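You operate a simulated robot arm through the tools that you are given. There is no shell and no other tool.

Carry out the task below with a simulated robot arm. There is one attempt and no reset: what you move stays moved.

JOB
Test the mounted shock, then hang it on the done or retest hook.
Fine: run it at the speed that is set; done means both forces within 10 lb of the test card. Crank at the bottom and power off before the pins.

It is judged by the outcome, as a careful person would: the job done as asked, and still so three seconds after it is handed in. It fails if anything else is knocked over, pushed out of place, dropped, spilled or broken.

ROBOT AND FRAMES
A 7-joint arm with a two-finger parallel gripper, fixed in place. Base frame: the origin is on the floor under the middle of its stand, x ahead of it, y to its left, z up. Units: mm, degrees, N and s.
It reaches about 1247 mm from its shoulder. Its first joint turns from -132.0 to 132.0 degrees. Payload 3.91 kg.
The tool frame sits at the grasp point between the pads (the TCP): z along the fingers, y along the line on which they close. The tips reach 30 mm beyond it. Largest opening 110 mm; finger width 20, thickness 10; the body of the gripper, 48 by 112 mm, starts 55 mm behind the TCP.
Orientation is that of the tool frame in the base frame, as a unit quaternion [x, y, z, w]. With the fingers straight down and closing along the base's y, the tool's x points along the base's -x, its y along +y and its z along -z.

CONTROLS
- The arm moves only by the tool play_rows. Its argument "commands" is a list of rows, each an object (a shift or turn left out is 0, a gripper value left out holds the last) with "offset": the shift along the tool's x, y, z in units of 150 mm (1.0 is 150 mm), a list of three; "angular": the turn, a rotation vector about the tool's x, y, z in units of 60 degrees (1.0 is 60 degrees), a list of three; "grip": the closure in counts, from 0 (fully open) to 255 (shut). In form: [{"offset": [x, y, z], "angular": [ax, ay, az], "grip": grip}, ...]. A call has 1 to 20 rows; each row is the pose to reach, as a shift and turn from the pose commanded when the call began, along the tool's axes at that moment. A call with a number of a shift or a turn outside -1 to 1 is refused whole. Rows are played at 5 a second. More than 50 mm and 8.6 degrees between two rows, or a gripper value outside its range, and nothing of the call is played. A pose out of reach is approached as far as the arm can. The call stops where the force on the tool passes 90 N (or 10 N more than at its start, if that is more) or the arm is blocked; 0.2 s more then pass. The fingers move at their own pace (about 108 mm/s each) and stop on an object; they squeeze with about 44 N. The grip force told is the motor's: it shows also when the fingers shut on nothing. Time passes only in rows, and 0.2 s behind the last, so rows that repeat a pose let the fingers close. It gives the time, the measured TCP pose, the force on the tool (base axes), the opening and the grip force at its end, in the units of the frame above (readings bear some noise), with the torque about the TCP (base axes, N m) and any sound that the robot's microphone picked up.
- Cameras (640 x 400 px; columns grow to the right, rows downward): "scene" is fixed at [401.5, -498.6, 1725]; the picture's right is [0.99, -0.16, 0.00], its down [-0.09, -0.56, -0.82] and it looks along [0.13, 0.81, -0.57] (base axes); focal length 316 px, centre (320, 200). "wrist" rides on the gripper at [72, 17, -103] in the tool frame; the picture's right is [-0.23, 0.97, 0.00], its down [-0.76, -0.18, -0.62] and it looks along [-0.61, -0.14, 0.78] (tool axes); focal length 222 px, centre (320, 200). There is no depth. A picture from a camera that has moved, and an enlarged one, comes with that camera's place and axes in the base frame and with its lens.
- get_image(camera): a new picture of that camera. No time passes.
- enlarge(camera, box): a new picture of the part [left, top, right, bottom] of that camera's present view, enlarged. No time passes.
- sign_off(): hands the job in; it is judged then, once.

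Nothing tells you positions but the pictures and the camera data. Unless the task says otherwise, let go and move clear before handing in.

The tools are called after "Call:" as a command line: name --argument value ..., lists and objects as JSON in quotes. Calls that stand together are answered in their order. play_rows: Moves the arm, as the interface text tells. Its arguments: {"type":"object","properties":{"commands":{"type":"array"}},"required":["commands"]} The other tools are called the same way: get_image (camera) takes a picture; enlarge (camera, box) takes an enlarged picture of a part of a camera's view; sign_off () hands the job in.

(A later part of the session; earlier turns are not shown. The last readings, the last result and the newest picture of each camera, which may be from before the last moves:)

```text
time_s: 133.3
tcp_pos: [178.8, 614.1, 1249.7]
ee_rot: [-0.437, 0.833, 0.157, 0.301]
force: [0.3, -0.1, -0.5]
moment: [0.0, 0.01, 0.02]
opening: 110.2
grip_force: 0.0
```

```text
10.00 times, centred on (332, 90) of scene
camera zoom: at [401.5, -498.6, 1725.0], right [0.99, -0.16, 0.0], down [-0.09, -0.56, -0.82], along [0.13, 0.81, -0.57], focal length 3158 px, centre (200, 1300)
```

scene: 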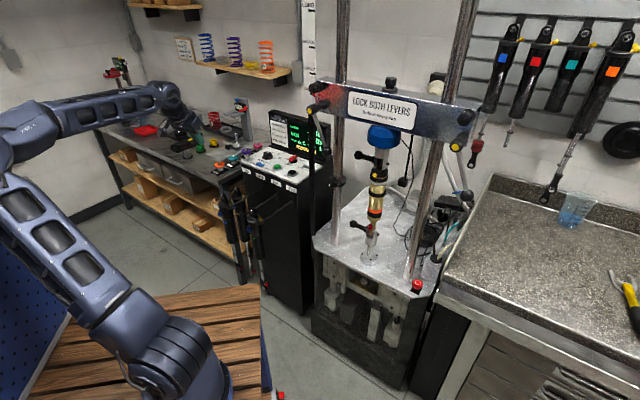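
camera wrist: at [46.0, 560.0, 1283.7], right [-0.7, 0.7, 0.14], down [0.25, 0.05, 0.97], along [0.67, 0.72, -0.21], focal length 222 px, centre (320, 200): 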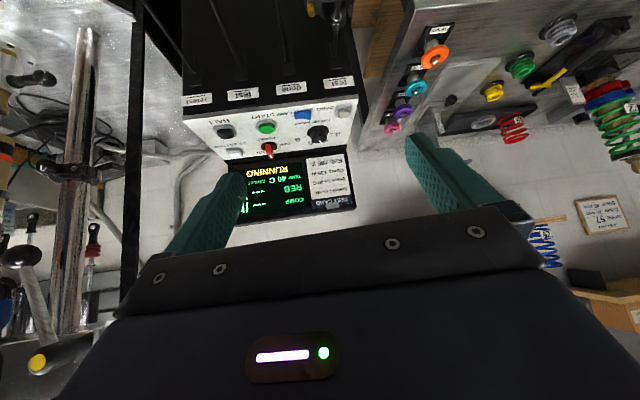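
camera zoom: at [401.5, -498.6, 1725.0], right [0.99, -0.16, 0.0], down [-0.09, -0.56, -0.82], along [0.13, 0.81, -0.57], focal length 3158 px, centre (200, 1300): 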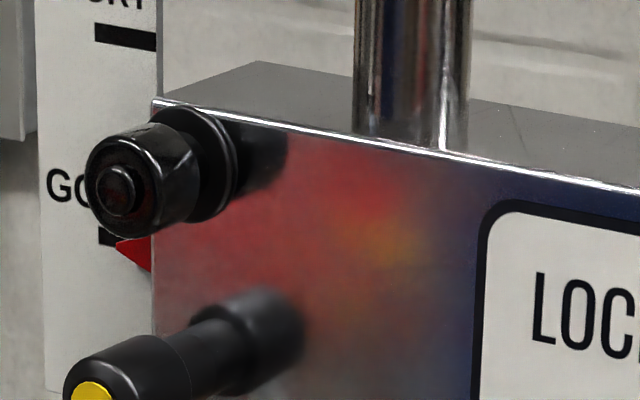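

The forces are stable at COMP 135 and REB 195 against the card's 135 and 195 at 40 C and 4 in/sec, so this shock is DONE. Now I'll go press HALT.

Call:
play_rows --commands '[{"angular": [0, 0.13, 0], "grip": 255}, {"angular": [0, 0.26, 0], "grip": 255}, {"angular": [0, 0.39, 0]}, {"angular": [0, 0.52, 0]}, {"angular": [0, 0.66, 0]}]'

Call:
play_rows --commands '[{"offset": [-0.21, -0.12, 0.1]}, {"offset": [-0.42, -0.24, 0.2]}, {"offset": [-0.633, -0.36, 0.3]}]'

Call:
play_rows --commands '[{"offset": [-0.21, -0.12, 0.1]}, {"offset": [-0.42, -0.24, 0.2]}, {"offset": [-0.633, -0.36, 0.3]}]'

Call:
play_rows --commands '[{"offset": [-0.21, -0.12, 0.1]}, {"offset": [-0.42, -0.24, 0.2]}, {"offset": [-0.633, -0.36, 0.3]}]'

Call:
get_image --camera "wrist"

```text
time_s: 134.6
tcp_pos: [177.2, 613.9, 1249.0]
ee_rot: [-0.466, 0.885, -0.001, 0.001]
force: [-0.3, -1.0, 0.1]
moment: [0.03, -0.01, 0.01]
opening: 0.0
grip_force: 37.7
```

```text
time_s: 135.3
tcp_pos: [271.8, 663.5, 1207.3]
ee_rot: [-0.465, 0.885, -0.001, 0.002]
force: [0.7, -0.1, 0.2]
moment: [0.02, -0.03, 0.0]
opening: 0.0
grip_force: 37.8
```

```text
time_s: 136.2
tcp_pos: [373.8, 711.0, 1159.0]
ee_rot: [-0.465, 0.885, 0.0, 0.001]
force: [-1.3, -0.2, -0.5]
moment: [0.0, -0.04, -0.02]
opening: 0.0
grip_force: 38.0
```

```text
time_s: 136.9
tcp_pos: [472.7, 759.8, 1115.0]
ee_rot: [-0.465, 0.885, 0.0, 0.001]
force: [-0.6, -0.6, 1.0]
moment: [-0.01, -0.06, 0.0]
opening: 0.0
grip_force: 37.7
```

```text
taken
camera wrist: at [418.1, 712.1, 1220.2], right [-0.67, 0.74, 0.0], down [0.58, 0.53, 0.63], along [0.46, 0.42, -0.78], focal length 222 px, centre (320, 200)
```

wrist: 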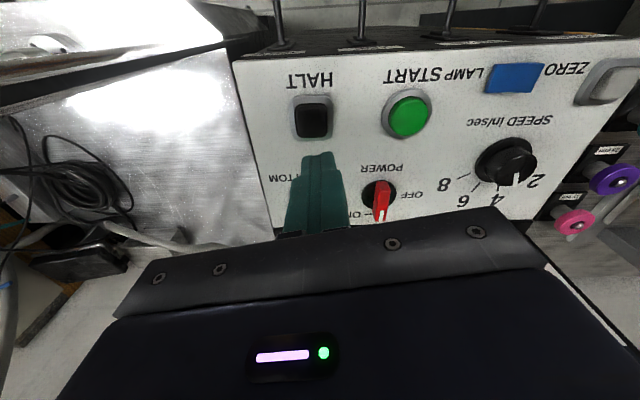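

HALT is nearly under the tips; shifting a few mm, descending and pressing.

Call:
play_rows --commands '[{"offset": [0.022, -0.029, 0.15]}, {"offset": [0.022, -0.029, 0.3]}, {"offset": [0.022, -0.029, 0.4]}]'

Call:
play_rows --commands '[{"offset": [0, 0, 0.04]}, {"offset": [0, 0, 0.08]}, {"offset": [0, 0, 0.1]}]'

Call:
enlarge --camera "scene" --box '[250, 105, 330, 185]'

```text
time_s: 137.8
tcp_pos: [474.4, 754.1, 1054.8]
ee_rot: [-0.464, 0.886, 0.0, 0.001]
force: [-0.8, -0.2, 0.8]
moment: [0.01, -0.01, -0.01]
opening: 0.0
grip_force: 37.7
```

```text
time_s: 138.6
tcp_pos: [473.9, 752.0, 1041.4]
ee_rot: [-0.465, 0.885, -0.001, 0.001]
force: [0.1, 1.5, 2.8]
moment: [0.05, -0.02, 0.03]
opening: 0.0
grip_force: 37.3
heard: click
```

```text
5.00 times, centred on (290, 145) of scene
camera zoom: at [401.5, -498.6, 1725.0], right [0.99, -0.16, 0.0], down [-0.09, -0.56, -0.82], along [0.13, 0.81, -0.57], focal length 1579 px, centre (470, 475)
```

zoom: 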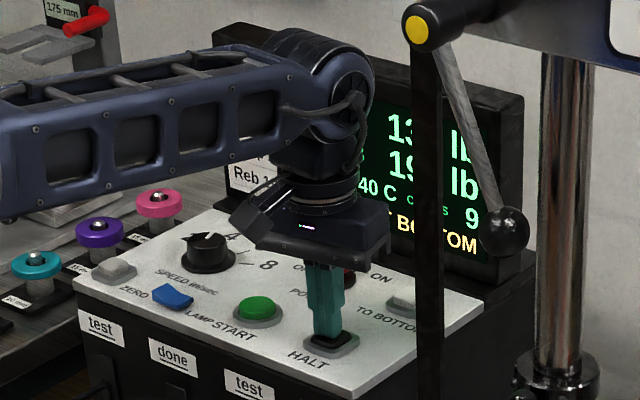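

HALT clicked and the screen shows something ending in "BOTTOM". I'll lift off and move toward TO BOTTOM, then read it.

Call:
play_rows --commands '[{"offset": [0, 0, -0.2]}, {"offset": [0, 0, -0.4]}]'

Call:
enlarge --camera "scene" --box '[262, 105, 334, 150]'

Call:
get_image --camera "wrist"

Call:
enlarge --camera "scene" --box '[300, 130, 440, 270]'

```text
time_s: 139.2
tcp_pos: [474.9, 753.6, 1101.4]
ee_rot: [-0.465, 0.886, -0.002, 0.0]
force: [0.0, 0.2, -0.5]
moment: [-0.03, 0.0, 0.03]
opening: 0.0
grip_force: 37.7
```

```text
8.89 times, centred on (298, 128) of scene
camera zoom: at [401.5, -498.6, 1725.0], right [0.99, -0.16, 0.0], down [-0.09, -0.56, -0.82], along [0.13, 0.81, -0.57], focal length 2808 px, centre (516, 844)
```

zoom: 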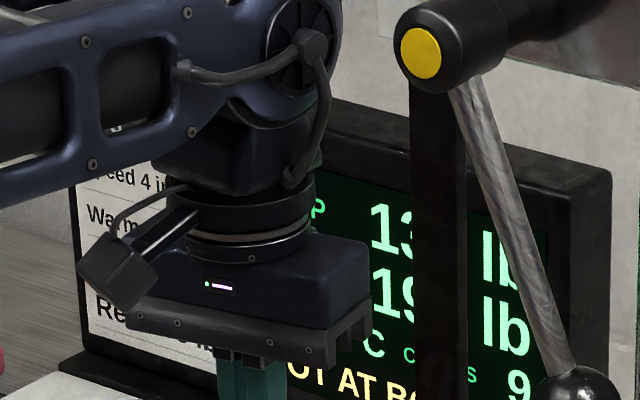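

```text
taken
camera wrist: at [420.5, 705.4, 1206.2], right [-0.67, 0.74, 0.0], down [0.58, 0.53, 0.62], along [0.46, 0.42, -0.78], focal length 222 px, centre (320, 200)
```

wrist: 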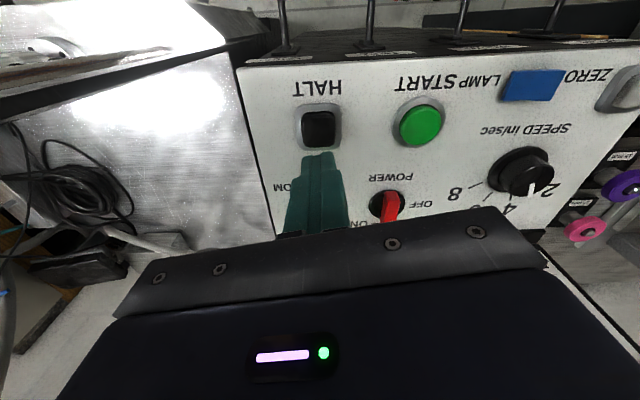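

```text
2.86 times, centred on (370, 200) of scene
camera zoom: at [401.5, -498.6, 1725.0], right [0.99, -0.16, 0.0], down [-0.09, -0.56, -0.82], along [0.13, 0.81, -0.57], focal length 902 px, centre (177, 200)
```

zoom: 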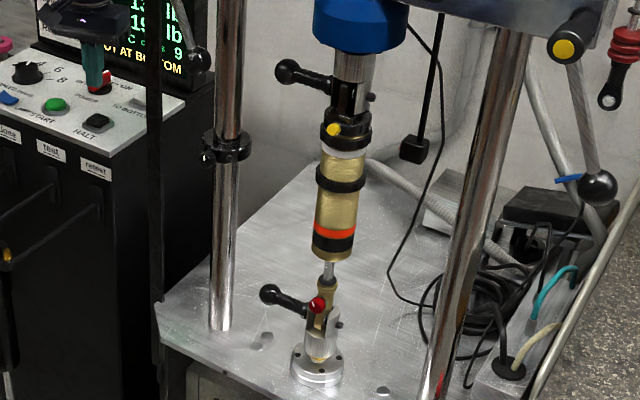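

The screen says NOT AT BOTTOM with 9 cycles, as expected after HALT. Moving over the TO BOTTOM button.

Call:
play_rows --commands '[{"offset": [-0.2, -0.06, 0]}, {"offset": [-0.42, -0.13, 0]}, {"offset": [-0.6, -0.19, 0.05]}]'

Call:
get_image --camera "wrist"

```text
time_s: 139.9
tcp_pos: [548.2, 811.2, 1096.7]
ee_rot: [-0.465, 0.885, 0.0, 0.001]
force: [-1.3, 0.5, 0.7]
moment: [0.0, -0.07, 0.01]
opening: 0.0
grip_force: 37.3
```

```text
taken
camera wrist: at [493.4, 764.3, 1201.9], right [-0.67, 0.74, 0.0], down [0.58, 0.53, 0.62], along [0.46, 0.42, -0.78], focal length 222 px, centre (320, 200)
```

wrist: 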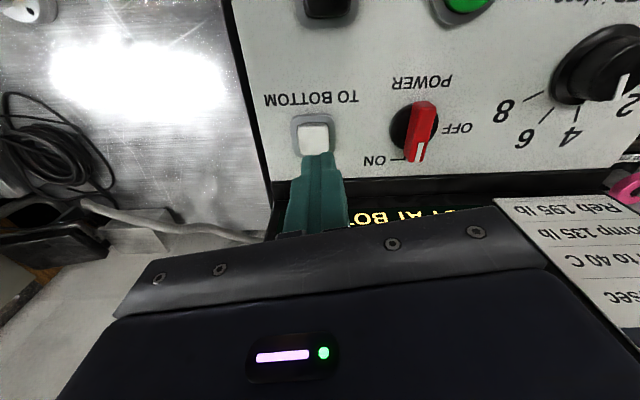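

Call:
play_rows --commands '[{"offset": [-0.03, -0.044, 0.1]}, {"offset": [-0.035, -0.044, 0.2]}, {"offset": [-0.035, -0.044, 0.28]}]'

Call:
play_rows --commands '[{"offset": [0, 0, 0.04]}, {"offset": [0, 0, 0.08]}, {"offset": [0, 0, 0.1]}]'

Call:
enlarge --camera "scene" --box '[250, 105, 330, 185]'

```text
time_s: 140.8
tcp_pos: [555.4, 810.1, 1050.2]
ee_rot: [-0.465, 0.885, 0.0, 0.001]
force: [-0.6, -0.6, -1.0]
moment: [-0.02, -0.01, 0.0]
opening: 0.0
grip_force: 37.7
```

```text
time_s: 141.6
tcp_pos: [554.9, 809.8, 1039.6]
ee_rot: [-0.465, 0.885, 0.0, 0.001]
force: [-3.4, -5.8, 22.6]
moment: [-0.12, 0.06, -0.23]
opening: 0.1
grip_force: 37.2
heard: click
```

```text
5.00 times, centred on (290, 145) of scene
camera zoom: at [401.5, -498.6, 1725.0], right [0.99, -0.16, 0.0], down [-0.09, -0.56, -0.82], along [0.13, 0.81, -0.57], focal length 1579 px, centre (470, 475)
```

zoom: 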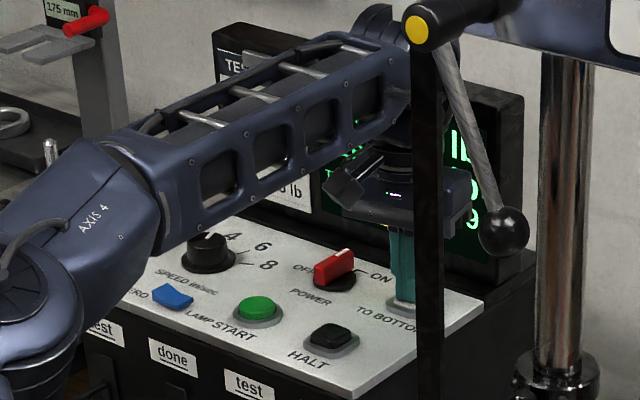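

TO BOTTOM clicked. Lifting off to check the message.

Call:
play_rows --commands '[{"offset": [0, 0, -0.15]}, {"offset": [0, 0, -0.35]}, {"offset": [0.2, 0.2, -0.4]}, {"offset": [0.4, 0.4, -0.4]}, {"offset": [0.4, 0.4, -0.4]}, {"offset": [0.4, 0.4, -0.4]}]'

Call:
get_image --camera "wrist"

Call:
enlarge --camera "scene" --box '[262, 105, 334, 150]'

Call:
enlarge --camera "scene" --box '[300, 130, 440, 270]'

```text
time_s: 142.9
tcp_pos: [472.4, 795.1, 1095.7]
ee_rot: [-0.465, 0.885, -0.001, 0.001]
force: [-0.1, -0.4, -0.7]
moment: [0.01, 0.0, -0.02]
opening: 0.1
grip_force: 37.6
```

```text
taken
camera wrist: at [418.5, 747.5, 1200.9], right [-0.67, 0.74, 0.0], down [0.58, 0.53, 0.62], along [0.46, 0.42, -0.78], focal length 222 px, centre (320, 200)
```

wrist: 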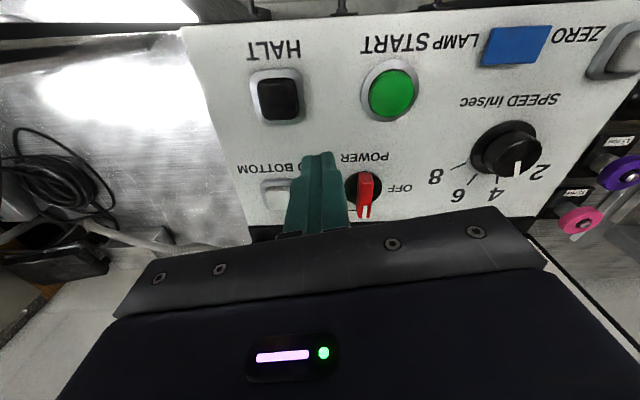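

```text
8.89 times, centred on (298, 128) of scene
camera zoom: at [401.5, -498.6, 1725.0], right [0.99, -0.16, 0.0], down [-0.09, -0.56, -0.82], along [0.13, 0.81, -0.57], focal length 2808 px, centre (516, 844)
```

zoom: 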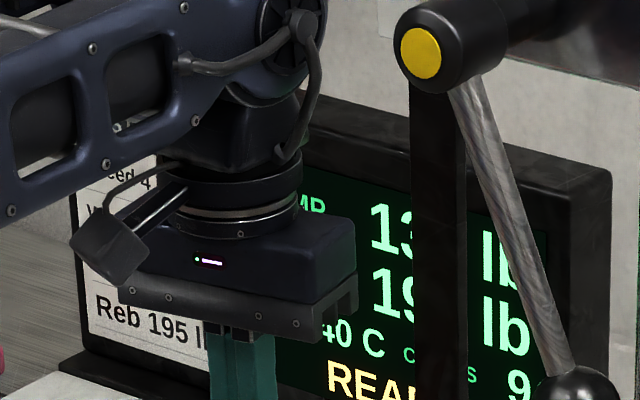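

```text
2.86 times, centred on (370, 200) of scene
camera zoom: at [401.5, -498.6, 1725.0], right [0.99, -0.16, 0.0], down [-0.09, -0.56, -0.82], along [0.13, 0.81, -0.57], focal length 902 px, centre (177, 200)
```

zoom: 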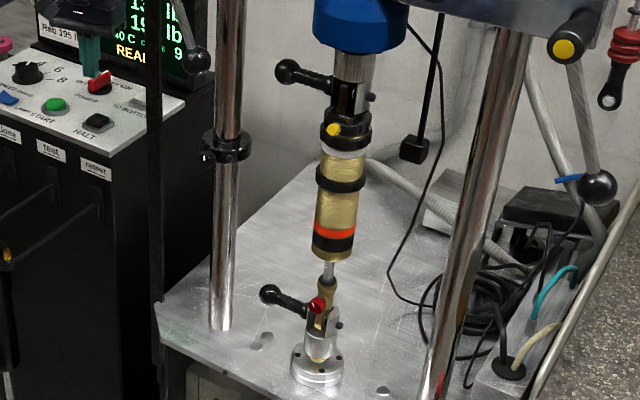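

READY again: the crank is at the bottom. Now the power knob: I'll open the fingers, go over the handle and straddle it.

Call:
play_rows --commands '[{"offset": [-0.2, 0.08, 0], "grip": 130}, {"offset": [-0.4, 0.15, 0], "grip": 130}, {"offset": [-0.515, 0.195, 0], "grip": 130}]'

Call:
get_image --camera "wrist"

Call:
enlarge --camera "wrist" --box '[240, 80, 400, 200]'

```text
time_s: 143.8
tcp_pos: [491.3, 868.7, 1093.5]
ee_rot: [-0.465, 0.885, 0.0, 0.001]
force: [0.0, 0.5, 0.6]
moment: [0.0, -0.04, 0.04]
opening: 53.9
grip_force: 0.0
out of reach, approached as far as the arm can: row 3
```

```text
taken
camera wrist: at [437.4, 821.2, 1198.5], right [-0.67, 0.74, 0.0], down [0.58, 0.53, 0.62], along [0.46, 0.42, -0.78], focal length 222 px, centre (320, 200)
```

wrist: 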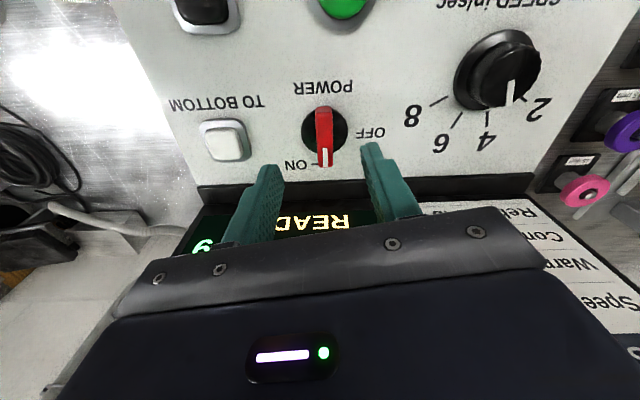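

```text
3.33 times, centred on (320, 140) of wrist
camera zoom: at [437.4, 821.2, 1198.5], right [-0.67, 0.74, 0.0], down [0.58, 0.53, 0.62], along [0.46, 0.42, -0.78], focal length 740 px, centre (320, 400)
```

zoom: 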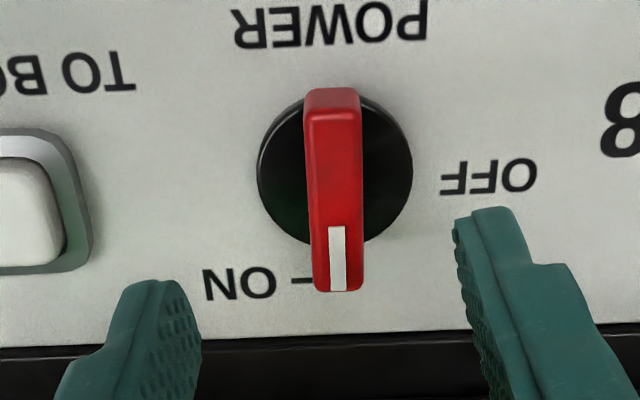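

The handle is in view with its mark on ON. Small correction, then descending around it.

Call:
play_rows --commands '[{"offset": [-0.02, 0.027, 0.1]}, {"offset": [-0.023, 0.027, 0.2]}, {"offset": [-0.023, 0.027, 0.31]}, {"offset": [-0.023, 0.027, 0.31]}]'

Call:
enlarge --camera "wrist" --box '[240, 80, 432, 200]'

```text
time_s: 144.8
tcp_pos: [490.8, 874.5, 1048.5]
ee_rot: [-0.465, 0.885, 0.0, 0.001]
force: [-0.6, 0.3, 0.6]
moment: [0.03, 0.01, -0.01]
opening: 53.8
grip_force: 0.0
```

```text
3.33 times, centred on (336, 140) of wrist
camera zoom: at [436.8, 826.8, 1154.1], right [-0.67, 0.74, 0.0], down [0.58, 0.53, 0.62], along [0.46, 0.42, -0.78], focal length 740 px, centre (267, 400)
```

zoom: 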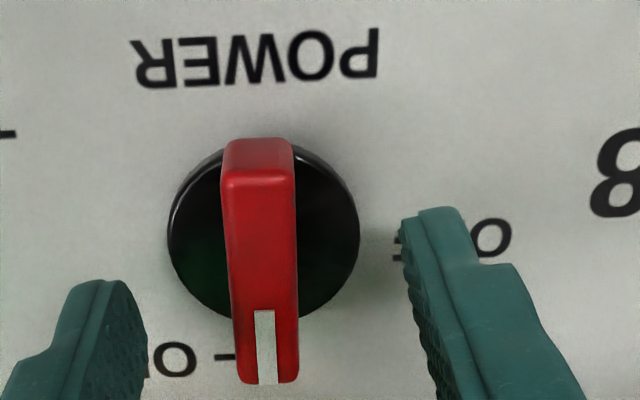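

Well centred. Closing and then turning counter-clockwise 90° to OFF.

Call:
play_rows --commands '[{"grip": 190}, {"grip": 255}, {"grip": 255}, {"grip": 255}]'

Call:
play_rows --commands '[{"angular": [0, 0, -0.12], "grip": 255}, {"angular": [0, 0, -0.25]}, {"angular": [0, 0, -0.38]}, {"angular": [0, 0, -0.5]}, {"angular": [0, 0, -0.62]}, {"angular": [0, 0, -0.74]}]'

Call:
enlarge --camera "wrist" --box '[240, 80, 432, 200]'

```text
time_s: 145.8
tcp_pos: [491.6, 874.7, 1049.8]
ee_rot: [-0.465, 0.885, 0.0, 0.001]
force: [4.4, -0.6, -1.4]
moment: [0.36, -0.44, 0.0]
opening: 13.4
grip_force: 44.7
```

```text
time_s: 147.2
tcp_pos: [491.4, 874.5, 1048.7]
ee_rot: [0.766, -0.643, 0.001, -0.001]
force: [0.3, 4.7, 1.5]
moment: [1.4, 0.28, 0.01]
opening: 13.5
grip_force: 45.4
```

```text
3.33 times, centred on (336, 140) of wrist
camera zoom: at [487.2, 802.6, 1154.1], right [-1.0, 0.06, 0.0], down [0.04, 0.78, 0.62], along [0.04, 0.62, -0.78], focal length 740 px, centre (267, 400)
```

zoom: 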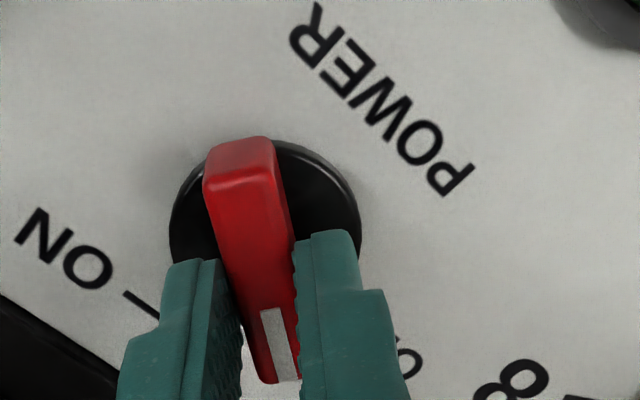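

Call:
play_rows --commands '[{"angular": [0, 0, -0.12], "grip": 255}, {"angular": [0, 0, -0.25]}, {"angular": [0, 0, -0.38]}, {"angular": [0, 0, -0.5]}, {"angular": [0, 0, -0.62]}, {"angular": [0, 0, -0.74]}, {"angular": [0, 0, -0.78]}]'

Call:
enlarge --camera "wrist" --box '[240, 80, 432, 200]'

Call:
enlarge --camera "scene" --box '[250, 105, 330, 185]'

```text
time_s: 148.8
tcp_pos: [489.1, 875.5, 1049.6]
ee_rot: [0.958, -0.286, 0.0, -0.002]
force: [-29.5, -19.8, -3.0]
moment: [-0.75, 0.71, -1.3]
opening: 17.5
grip_force: 45.2
```

```text
3.33 times, centred on (336, 140) of wrist
camera zoom: at [541.0, 823.7, 1154.2], right [-0.72, -0.69, 0.0], down [-0.54, 0.57, 0.62], along [-0.43, 0.45, -0.78], focal length 740 px, centre (267, 400)
```

zoom: 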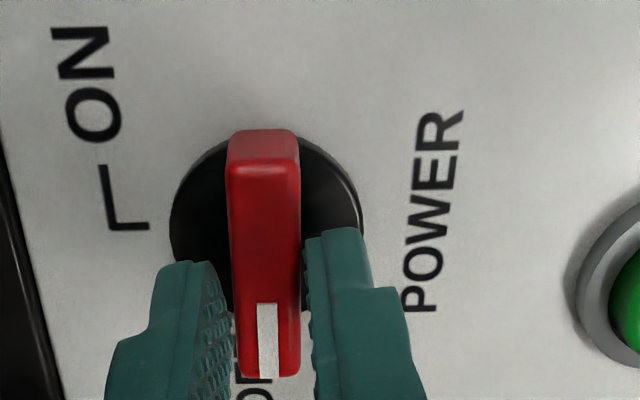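

```text
5.00 times, centred on (290, 145) of scene
camera zoom: at [401.5, -498.6, 1725.0], right [0.99, -0.16, 0.0], down [-0.09, -0.56, -0.82], along [0.13, 0.81, -0.57], focal length 1579 px, centre (470, 475)
```

zoom: 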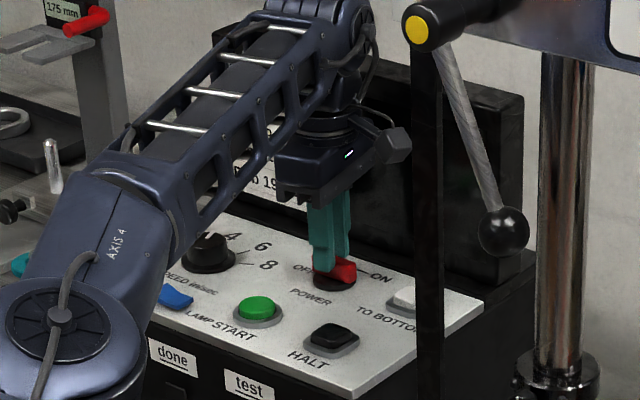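

The screen is dark: power is OFF. Releasing, lifting, and turning back to my normal yaw.

Call:
play_rows --commands '[{"grip": 130}, {"grip": 130}, {"offset": [0, 0, -0.15], "grip": 130}, {"offset": [0, 0, -0.35]}, {"offset": [0, 0.1, -0.5]}]'

Call:
play_rows --commands '[{"angular": [0, 0, 0.13]}, {"angular": [0, 0, 0.26]}, {"angular": [0, 0, 0.39]}, {"angular": [0, 0, 0.52]}, {"angular": [0, 0, 0.65]}, {"angular": [0, 0, 0.78]}]'

Call:
play_rows --commands '[{"angular": [0, 0, 0.13]}, {"angular": [0, 0, 0.26]}, {"angular": [0, 0, 0.39]}, {"angular": [0, 0, 0.52]}, {"angular": [0, 0, 0.65]}, {"angular": [0, 0, 0.74]}]'

Call:
get_image --camera "wrist"

Call:
get_image --camera "scene"

```text
time_s: 149.9
tcp_pos: [485.1, 863.4, 1123.2]
ee_rot: [0.958, -0.287, 0.001, 0.0]
force: [0.4, -0.5, -0.2]
moment: [0.0, 0.0, 0.01]
opening: 53.8
grip_force: 0.1
out of reach, approached as far as the arm can: row 4
```

```text
time_s: 151.3
tcp_pos: [482.2, 863.7, 1122.8]
ee_rot: [0.764, -0.645, 0.0, -0.001]
force: [0.1, -0.7, 0.4]
moment: [-0.03, -0.02, 0.03]
opening: 53.8
grip_force: 0.0
```

```text
time_s: 152.8
tcp_pos: [482.2, 862.3, 1123.5]
ee_rot: [-0.464, 0.886, -0.001, 0.002]
force: [0.0, 0.0, 0.8]
moment: [0.01, 0.01, 0.01]
opening: 53.8
grip_force: 0.1
```

```text
taken
camera wrist: at [427.9, 815.2, 1228.7], right [-0.67, 0.74, 0.0], down [0.58, 0.53, 0.62], along [0.46, 0.42, -0.78], focal length 222 px, centre (320, 200)
```

wrist: 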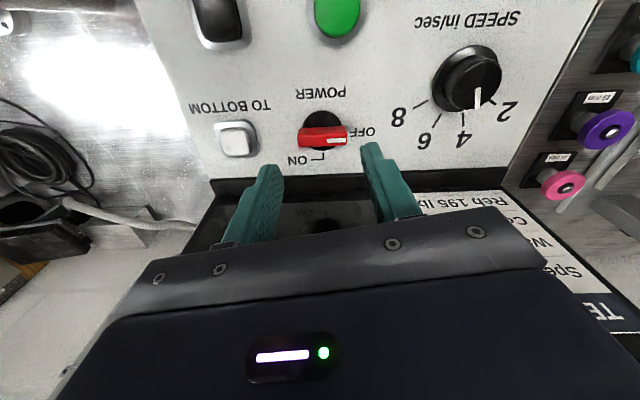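

```text
taken
```

scene: 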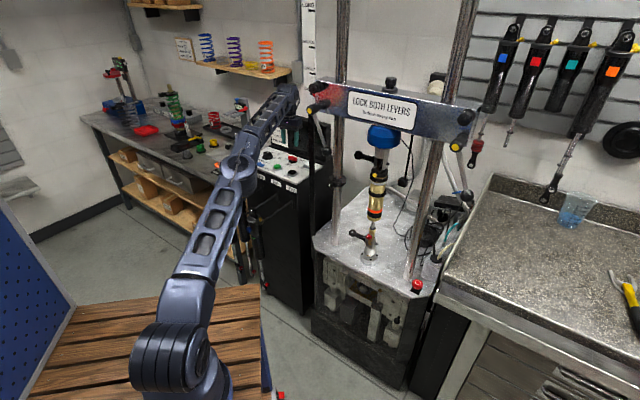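

Everything is off and the crank is at the bottom. Now I'll go around to the front of the dyno and look closely at how the pins and clevises are built before pulling anything.

Call:
play_rows --commands '[{"offset": [0.25, 0, -0.15]}, {"offset": [0.5, 0, -0.3]}, {"offset": [0.75, 0, -0.45]}, {"offset": [1.0, 0, -0.6]}]'

Call:
play_rows --commands '[{"offset": [0.25, 0, -0.13]}, {"offset": [0.5, 0, -0.26]}, {"offset": [0.8, 0, -0.4]}]'

Call:
play_rows --commands '[{"offset": [0.25, -0.05, -0.1]}, {"offset": [0.5, -0.1, -0.2]}, {"offset": [0.75, -0.15, -0.3]}, {"offset": [1.0, -0.2, -0.4], "angular": [0, 0, 0.08]}, {"offset": [1.0, -0.2, -0.4], "angular": [0, 0, 0.15]}]'

Call:
play_rows --commands '[{"offset": [0, -0.28, 0]}, {"offset": [0, -0.56, 0], "angular": [0, -0.12, 0]}, {"offset": [0, -0.84, 0], "angular": [0, -0.24, 0]}, {"offset": [0, -1.0, 0], "angular": [0, -0.36, 0]}, {"offset": [0, -1.0, 0], "angular": [0, -0.48, 0]}]'

Call:
get_image --camera "wrist"

Call:
get_image --camera "scene"

```text
time_s: 153.8
tcp_pos: [398.2, 741.1, 1210.2]
ee_rot: [-0.466, 0.885, -0.001, 0.0]
force: [1.1, 0.8, -0.5]
moment: [-0.02, 0.03, -0.02]
opening: 53.7
grip_force: 0.0
```

```text
time_s: 154.6
tcp_pos: [329.9, 641.5, 1271.2]
ee_rot: [-0.465, 0.885, -0.001, 0.0]
force: [0.4, 0.6, -1.1]
moment: [-0.03, 0.01, -0.03]
opening: 53.5
grip_force: 0.1
```

```text
time_s: 155.8
tcp_pos: [267.3, 499.2, 1332.7]
ee_rot: [-0.394, 0.919, 0.0, 0.001]
force: [-0.5, -0.5, -0.4]
moment: [0.0, 0.0, -0.01]
opening: 53.7
grip_force: 0.0
```

```text
time_s: 156.9
tcp_pos: [377.0, 395.1, 1334.4]
ee_rot: [-0.382, 0.89, 0.097, 0.23]
force: [0.2, 1.1, 0.2]
moment: [-0.01, -0.02, -0.04]
opening: 54.2
grip_force: 0.0
```

```text
taken
camera wrist: at [287.4, 327.2, 1391.2], right [-0.57, 0.82, 0.11], down [0.38, 0.14, 0.91], along [0.73, 0.56, -0.39], focal length 222 px, centre (320, 200)
```

wrist: 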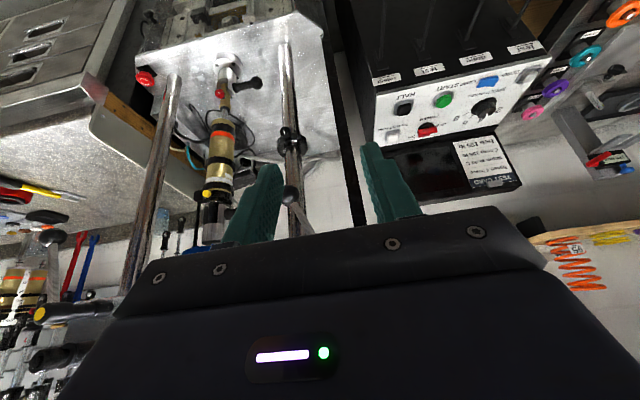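

```text
taken
```

scene: 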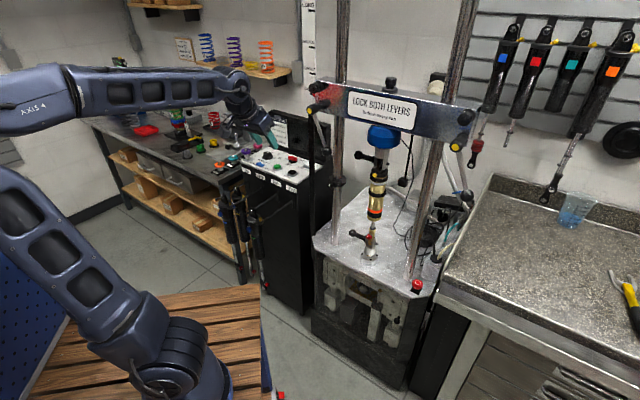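

Call:
play_rows --commands '[{"offset": [-0.07, -0.225, 0.11], "grip": 0}, {"offset": [-0.145, -0.45, 0.22]}, {"offset": [-0.22, -0.675, 0.33]}, {"offset": [-0.29, -0.9, 0.44]}]'

Call:
play_rows --commands '[{"offset": [-0.07, -0.225, 0.11]}, {"offset": [-0.145, -0.45, 0.22]}, {"offset": [-0.22, -0.675, 0.33]}, {"offset": [-0.29, -0.9, 0.44]}]'

Call:
get_image --camera "wrist"

Call:
enlarge --camera "wrist" --box '[240, 40, 440, 200]'

```text
time_s: 157.9
tcp_pos: [524.1, 355.4, 1298.3]
ee_rot: [-0.382, 0.89, 0.098, 0.229]
force: [-2.6, 0.8, 0.1]
moment: [-0.02, -0.04, -0.04]
opening: 109.9
grip_force: 0.0
```

```text
time_s: 158.9
tcp_pos: [668.7, 309.9, 1265.4]
ee_rot: [-0.382, 0.89, 0.097, 0.229]
force: [-0.7, 0.3, 0.3]
moment: [-0.02, -0.05, -0.01]
opening: 110.0
grip_force: 0.0
```

```text
taken
camera wrist: at [578.6, 242.3, 1322.1], right [-0.57, 0.82, 0.11], down [0.38, 0.14, 0.91], along [0.73, 0.56, -0.39], focal length 222 px, centre (320, 200)
```

wrist: 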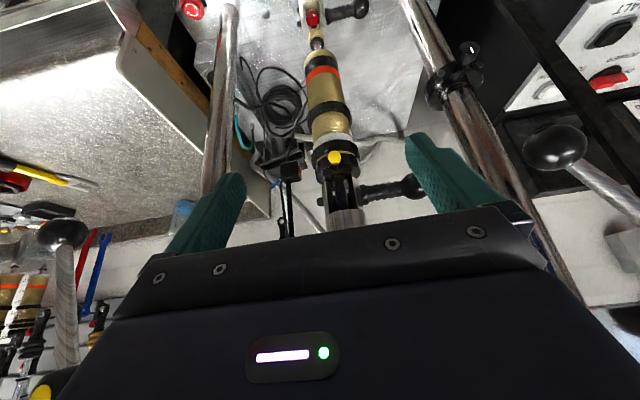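

```text
2.50 times, centred on (340, 120) of wrist
camera zoom: at [578.6, 242.3, 1322.1], right [-0.57, 0.82, 0.11], down [0.38, 0.14, 0.91], along [0.73, 0.56, -0.39], focal length 555 px, centre (270, 400)
```

zoom: 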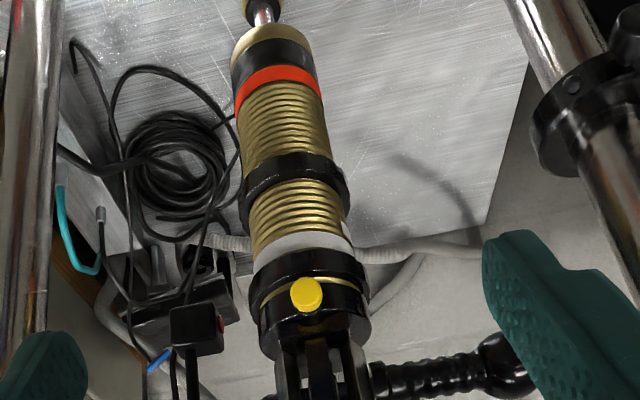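

Call:
enlarge --camera "wrist" --box '[290, 140, 434, 230]'

Call:
enlarge --camera "wrist" --box '[270, 0, 382, 70]'

Call:
enlarge --camera "scene" --box '[345, 140, 409, 180]'

Call:
enlarge --camera "scene" --box '[340, 215, 404, 265]'

```text
4.44 times, centred on (362, 185) of wrist
camera zoom: at [578.6, 242.3, 1322.1], right [-0.57, 0.82, 0.11], down [0.38, 0.14, 0.91], along [0.73, 0.56, -0.39], focal length 987 px, centre (133, 267)
```

zoom: 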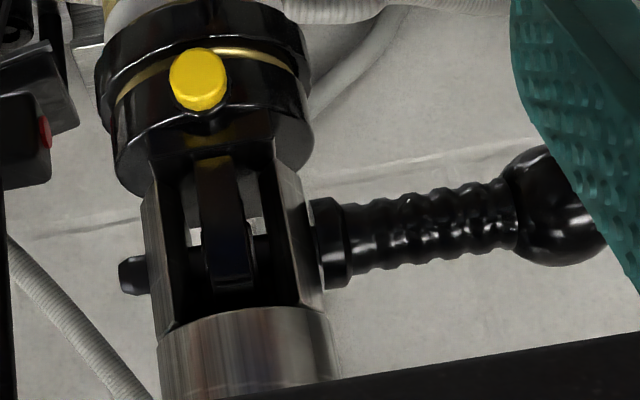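

```text
5.71 times, centred on (326, 35) of wrist
camera zoom: at [578.6, 242.3, 1322.1], right [-0.57, 0.82, 0.11], down [0.38, 0.14, 0.91], along [0.73, 0.56, -0.39], focal length 1269 px, centre (286, 1143)
```

zoom: 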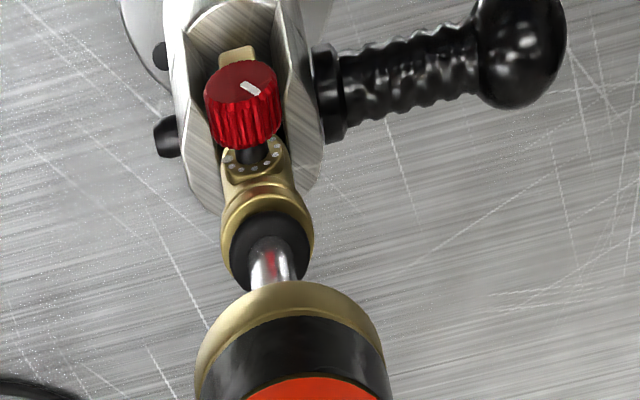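

```text
10.00 times, centred on (377, 160) of scene
camera zoom: at [401.5, -498.6, 1725.0], right [0.99, -0.16, 0.0], down [-0.09, -0.56, -0.82], along [0.13, 0.81, -0.57], focal length 3158 px, centre (-250, 600)
```

zoom: 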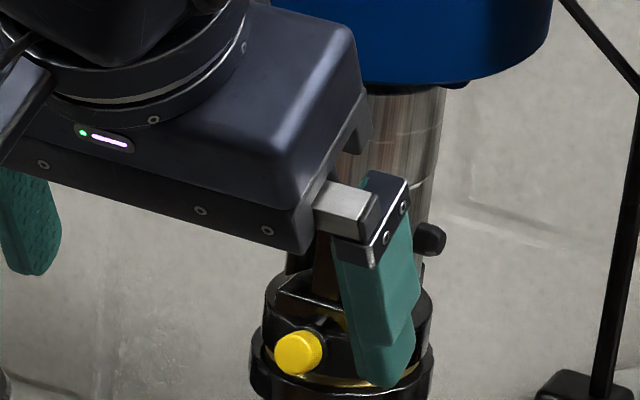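

```text
8.00 times, centred on (372, 240) of scene
camera zoom: at [401.5, -498.6, 1725.0], right [0.99, -0.16, 0.0], down [-0.09, -0.56, -0.82], along [0.13, 0.81, -0.57], focal length 2527 px, centre (-96, -120)
```

zoom: 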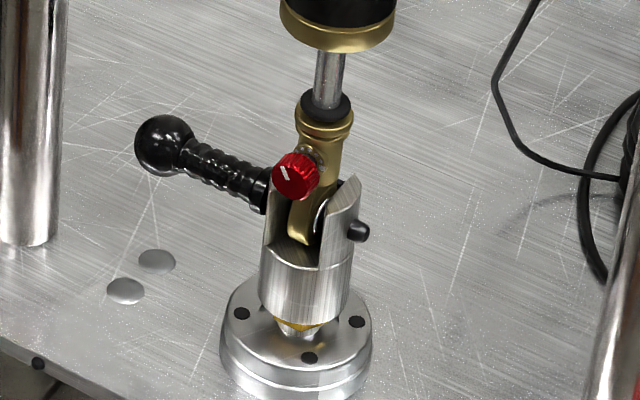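

I can see both clevises clearly. Each pin runs left to right along the beam, with its ball handle on the left at about (699, 483), z 849 (lower) and z 1216 (upper). The eye tabs have side clearance in the forks. My plan is to pull the lower pin left first so the shock hangs safely from the upper one. I'll back off and turn the gripper horizontal with the fingers closing vertically.

Call:
play_rows --commands '[{"offset": [0.2, 0, -0.107]}, {"offset": [0.4, 0, -0.214]}, {"offset": [0.584, 0, -0.321]}]'

Call:
play_rows --commands '[{"angular": [0, -0.14, 0]}, {"angular": [0, -0.28, 0]}, {"angular": [0, -0.42, 0]}, {"angular": [0, -0.56, 0]}, {"angular": [0, -0.7, 0]}, {"angular": [0, -0.84, 0]}, {"angular": [0, -0.98, 0]}]'

Call:
play_rows --commands '[{"angular": [0, 0, -0.13]}, {"angular": [0, 0, -0.26]}, {"angular": [0, 0, -0.39]}, {"angular": [0, 0, -0.52]}, {"angular": [0, 0, -0.65]}, {"angular": [0, 0, -0.75]}]'

Call:
play_rows --commands '[{"angular": [0, 0, -0.13]}, {"angular": [0, 0, -0.26]}, {"angular": [0, 0, -0.39]}, {"angular": [0, 0, -0.52]}, {"angular": [0, 0, -0.65]}, {"angular": [0, 0, -0.75]}]'

Call:
get_image --camera "wrist"

Call:
get_image --camera "scene"

```text
time_s: 159.8
tcp_pos: [603.5, 240.1, 1261.2]
ee_rot: [-0.381, 0.89, 0.098, 0.229]
force: [0.3, 0.2, -0.7]
moment: [0.04, 0.02, 0.01]
opening: 109.9
grip_force: 0.1
```

```text
time_s: 161.3
tcp_pos: [600.4, 238.5, 1259.8]
ee_rot: [-0.284, 0.662, 0.272, 0.637]
force: [0.0, -0.2, 0.6]
moment: [-0.01, 0.05, -0.02]
opening: 110.1
grip_force: 0.0
```

```text
time_s: 162.9
tcp_pos: [562.9, 288.9, 1260.5]
ee_rot: [-0.545, 0.474, 0.047, 0.691]
force: [1.2, 0.9, -0.6]
moment: [0.03, -0.03, 0.03]
opening: 110.0
grip_force: 0.1
stopped in row 6: the arm was blocked; the commanded pose is now the measured one
```

```text
time_s: 164.3
tcp_pos: [562.5, 286.6, 1259.7]
ee_rot: [0.684, -0.229, 0.222, -0.656]
force: [-0.4, -0.9, -0.5]
moment: [-0.02, 0.02, 0.03]
opening: 109.8
grip_force: 0.0
```

```text
taken
camera wrist: at [557.6, 162.7, 1249.1], right [-0.2, 0.1, -0.97], down [-0.98, -0.03, 0.2], along [-0.01, 0.99, 0.11], focal length 222 px, centre (320, 200)
```

wrist: 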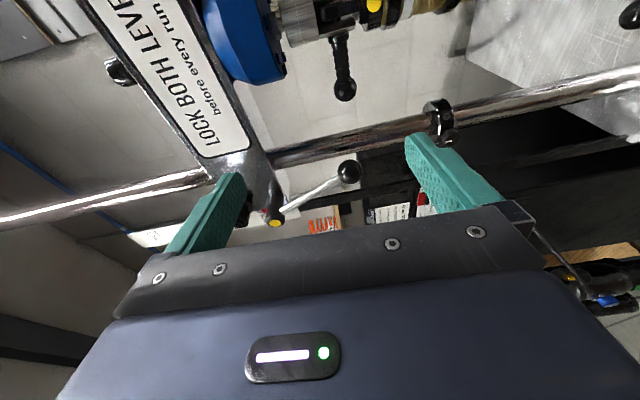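

```text
taken
```

scene: 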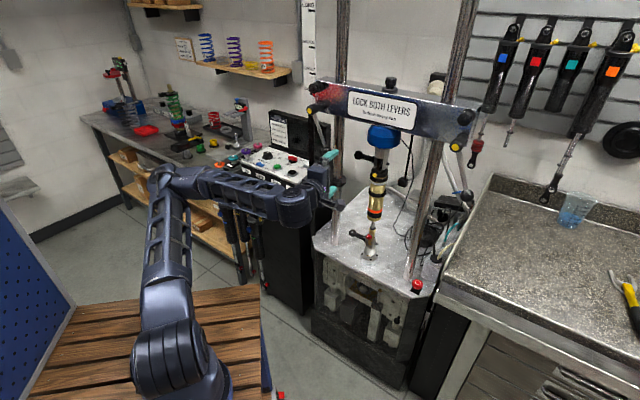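

The roll finished, though partway the arm reported itself blocked and shifted its posture; nothing in the scene appears disturbed. The gripper is now horizontal, fingers closing vertically, with heading about 7° off, so I'll correct that and then descend in front of the dyno.

Call:
play_rows --commands '[{"angular": [0, 0.06, 0]}, {"angular": [0, 0.122, 0]}]'

Call:
play_rows --commands '[{"offset": [0, 0.3, 0]}, {"offset": [0, 0.6, 0]}, {"offset": [0, 0.9, 0]}]'

Call:
get_image --camera "scene"

```text
time_s: 164.9
tcp_pos: [561.0, 287.2, 1260.0]
ee_rot: [0.668, -0.271, 0.265, -0.64]
force: [0.3, 0.4, 0.8]
moment: [0.04, -0.03, 0.04]
opening: 110.2
grip_force: 0.1
```

```text
time_s: 165.8
tcp_pos: [564.3, 296.6, 1168.2]
ee_rot: [0.667, -0.291, 0.247, -0.64]
force: [0.3, 0.3, -0.6]
moment: [0.02, 0.01, 0.01]
opening: 110.2
grip_force: 0.2
out of reach, approached as far as the arm can: row 2, 3
```

```text
taken
```

scene: 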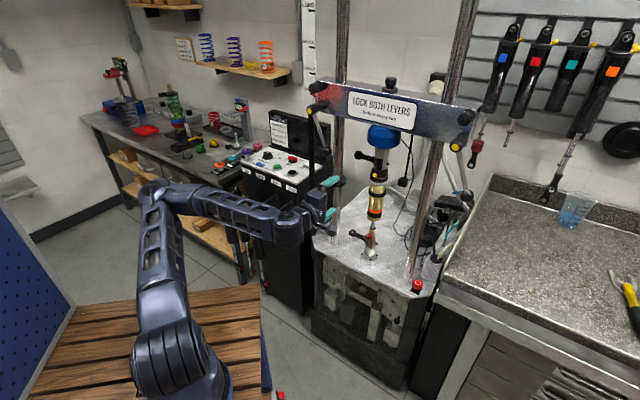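

This posture runs out of reach because the wrist was near a joint limit. I'll undo that roll and instead roll the other way, which should leave more wrist range.

Call:
play_rows --commands '[{"offset": [0, -0.2, -0.1]}, {"offset": [0, -0.4, -0.2]}, {"offset": [0, -0.6, -0.3]}]'

Call:
play_rows --commands '[{"angular": [0, 0, 0.13]}, {"angular": [0, 0, 0.26]}, {"angular": [0, 0, 0.39]}, {"angular": [0, 0, 0.52]}, {"angular": [0, 0, 0.65]}, {"angular": [0, 0, 0.75]}]'

Call:
play_rows --commands '[{"angular": [0, 0, 0.13]}, {"angular": [0, 0, 0.26]}, {"angular": [0, 0, 0.39]}, {"angular": [0, 0, 0.52]}, {"angular": [0, 0, 0.65]}, {"angular": [0, 0, 0.75]}]'

Call:
get_image --camera "scene"

```text
time_s: 166.6
tcp_pos: [539.1, 265.2, 1259.2]
ee_rot: [0.667, -0.292, 0.248, -0.64]
force: [-0.1, -0.5, 1.0]
moment: [0.01, 0.01, 0.02]
opening: 110.1
grip_force: 0.1
```

```text
time_s: 167.9
tcp_pos: [539.0, 261.3, 1261.1]
ee_rot: [-0.504, 0.524, 0.018, 0.686]
force: [-0.3, 1.2, -0.2]
moment: [0.04, -0.01, -0.03]
opening: 109.9
grip_force: 0.1
```

```text
time_s: 169.3
tcp_pos: [538.0, 261.8, 1259.8]
ee_rot: [-0.265, 0.677, 0.278, 0.628]
force: [0.7, -0.2, -0.6]
moment: [-0.01, -0.02, 0.02]
opening: 109.9
grip_force: 0.2
```

```text
taken
```

scene: 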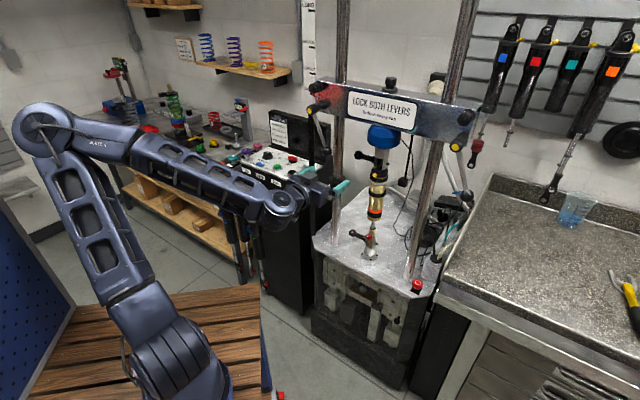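

Call:
play_rows --commands '[{"angular": [0, 0, 0.13]}, {"angular": [0, 0, 0.26]}, {"angular": [0, 0, 0.39]}, {"angular": [0, 0, 0.52]}, {"angular": [0, 0, 0.65]}, {"angular": [0, 0, 0.75]}]'

Call:
play_rows --commands '[{"angular": [0, 0, 0.13]}, {"angular": [0, 0, 0.26]}, {"angular": [0, 0, 0.39]}, {"angular": [0, 0, 0.52]}, {"angular": [0, 0, 0.65]}, {"angular": [0, 0, 0.75]}]'

Call:
get_image --camera "scene"

Call:
get_image --camera "wrist"

```text
time_s: 170.8
tcp_pos: [538.9, 261.3, 1261.0]
ee_rot: [0.015, 0.727, 0.497, 0.473]
force: [0.4, 0.1, 0.4]
moment: [-0.01, -0.02, -0.01]
opening: 110.1
grip_force: 0.1
```

```text
time_s: 172.2
tcp_pos: [539.0, 261.5, 1260.1]
ee_rot: [0.292, 0.666, 0.641, 0.247]
force: [0.4, -0.5, -1.3]
moment: [0.01, -0.01, 0.01]
opening: 110.0
grip_force: 0.0
```

```text
taken
```

scene: 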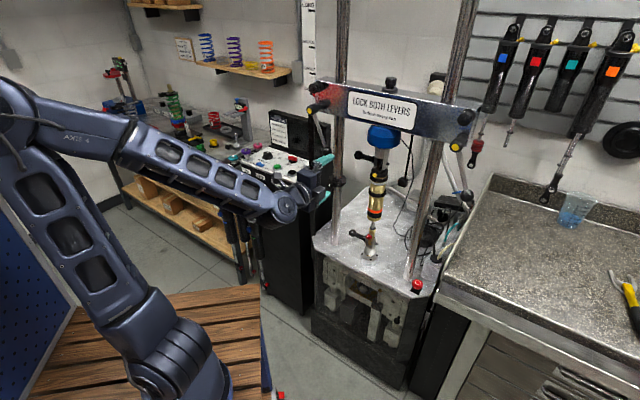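

```text
taken
camera wrist: at [416.5, 241.9, 1288.2], right [0.23, -0.15, 0.96], down [0.09, -0.98, -0.18], along [0.97, 0.13, -0.21], focal length 222 px, centre (320, 200)
```

wrist: 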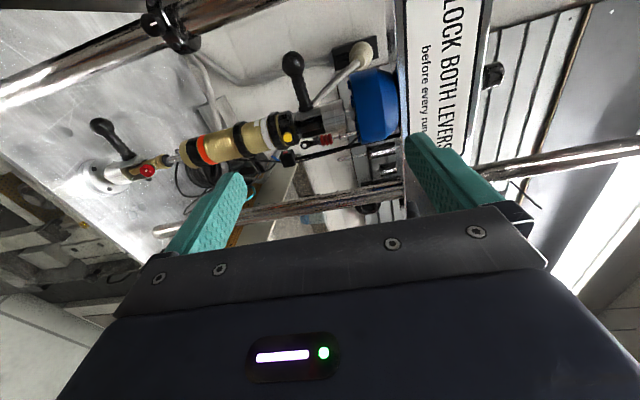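

This roll works with a comfortable elbow-high posture. I'll trim the small tilt and descend in front of the dyno toward the lower pin's height.

Call:
play_rows --commands '[{"angular": [-0.055, 0, -0.043]}, {"angular": [-0.055, 0, -0.043]}]'

Call:
play_rows --commands '[{"offset": [0, -0.3, 0]}, {"offset": [0, -0.6, 0]}, {"offset": [0, -0.9, 0]}]'

Call:
play_rows --commands '[{"offset": [0, -0.3, 0]}, {"offset": [0, -0.6, 0]}, {"offset": [0, -0.9, 0]}]'

Call:
play_rows --commands '[{"offset": [0, -0.3, 0]}, {"offset": [0, -0.6, 0]}, {"offset": [0, -0.9, 0]}]'

Call:
get_image --camera "scene"

Call:
get_image --camera "wrist"

```text
time_s: 172.8
tcp_pos: [539.7, 262.4, 1260.8]
ee_rot: [0.269, 0.654, 0.653, 0.27]
force: [-0.7, 0.6, 0.3]
moment: [-0.02, 0.0, 0.01]
opening: 109.9
grip_force: 0.1
```

```text
time_s: 173.6
tcp_pos: [579.0, 296.6, 1144.5]
ee_rot: [0.264, 0.657, 0.655, 0.265]
force: [3.3, -3.6, -0.5]
moment: [0.08, -0.07, 0.41]
opening: 110.3
grip_force: 0.1
out of reach, approached as far as the arm can: row 1, 2, 3
```

```text
time_s: 174.6
tcp_pos: [526.8, 358.2, 1056.8]
ee_rot: [0.142, 0.683, 0.682, 0.22]
force: [0.9, -0.3, 0.1]
moment: [0.06, -0.04, 0.01]
opening: 110.1
grip_force: 0.1
out of reach, approached as far as the arm can: row 1, 2, 3
stopped in row 3: the arm was blocked; the commanded pose is now the measured one
```

```text
time_s: 175.3
tcp_pos: [557.9, 334.8, 937.5]
ee_rot: [0.136, 0.688, 0.68, 0.214]
force: [-0.5, 0.1, 0.8]
moment: [-0.04, 0.03, -0.02]
opening: 109.9
grip_force: 0.0
out of reach, approached as far as the arm can: row 2, 3
```

```text
taken
```

scene: 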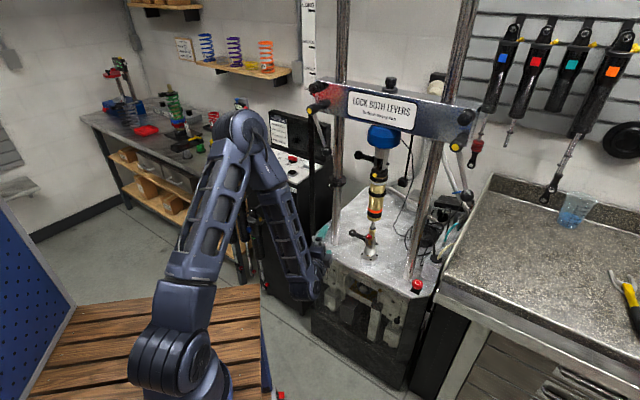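

```text
taken
camera wrist: at [443.7, 282.5, 946.8], right [0.1, -0.07, 0.99], down [0.38, -0.92, -0.11], along [0.92, 0.39, -0.06], focal length 222 px, centre (320, 200)
```

wrist: 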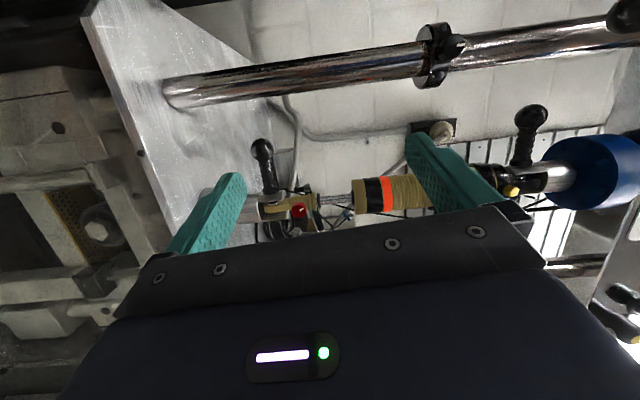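

The arm passed through a limited region and re-postured on the way down. The elbow is now high on the left, in front of the panel, so I'll check that nothing has been touched there.

Call:
enlarge --camera "scene" --box '[180, 90, 340, 310]'

Call:
enlarge --camera "scene" --box '[290, 180, 430, 320]'

```text
1.82 times, centred on (260, 200) of scene
camera zoom: at [401.5, -498.6, 1725.0], right [0.99, -0.16, 0.0], down [-0.09, -0.56, -0.82], along [0.13, 0.81, -0.57], focal length 574 px, centre (429, 200)
```

zoom: 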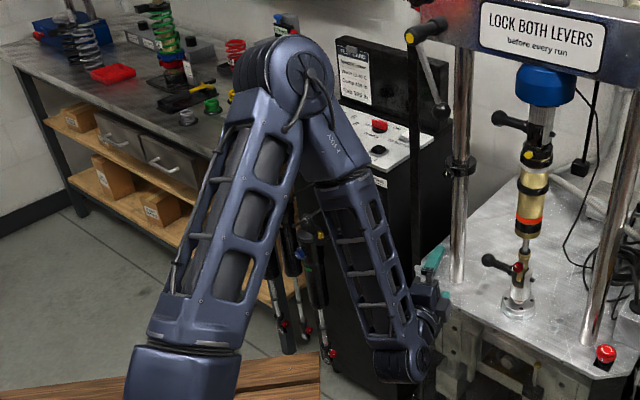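

```text
2.86 times, centred on (360, 250) of scene
camera zoom: at [401.5, -498.6, 1725.0], right [0.99, -0.16, 0.0], down [-0.09, -0.56, -0.82], along [0.13, 0.81, -0.57], focal length 902 px, centre (206, 57)
```

zoom: 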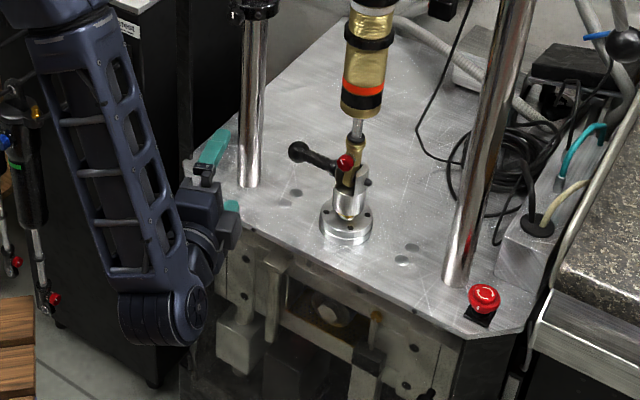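

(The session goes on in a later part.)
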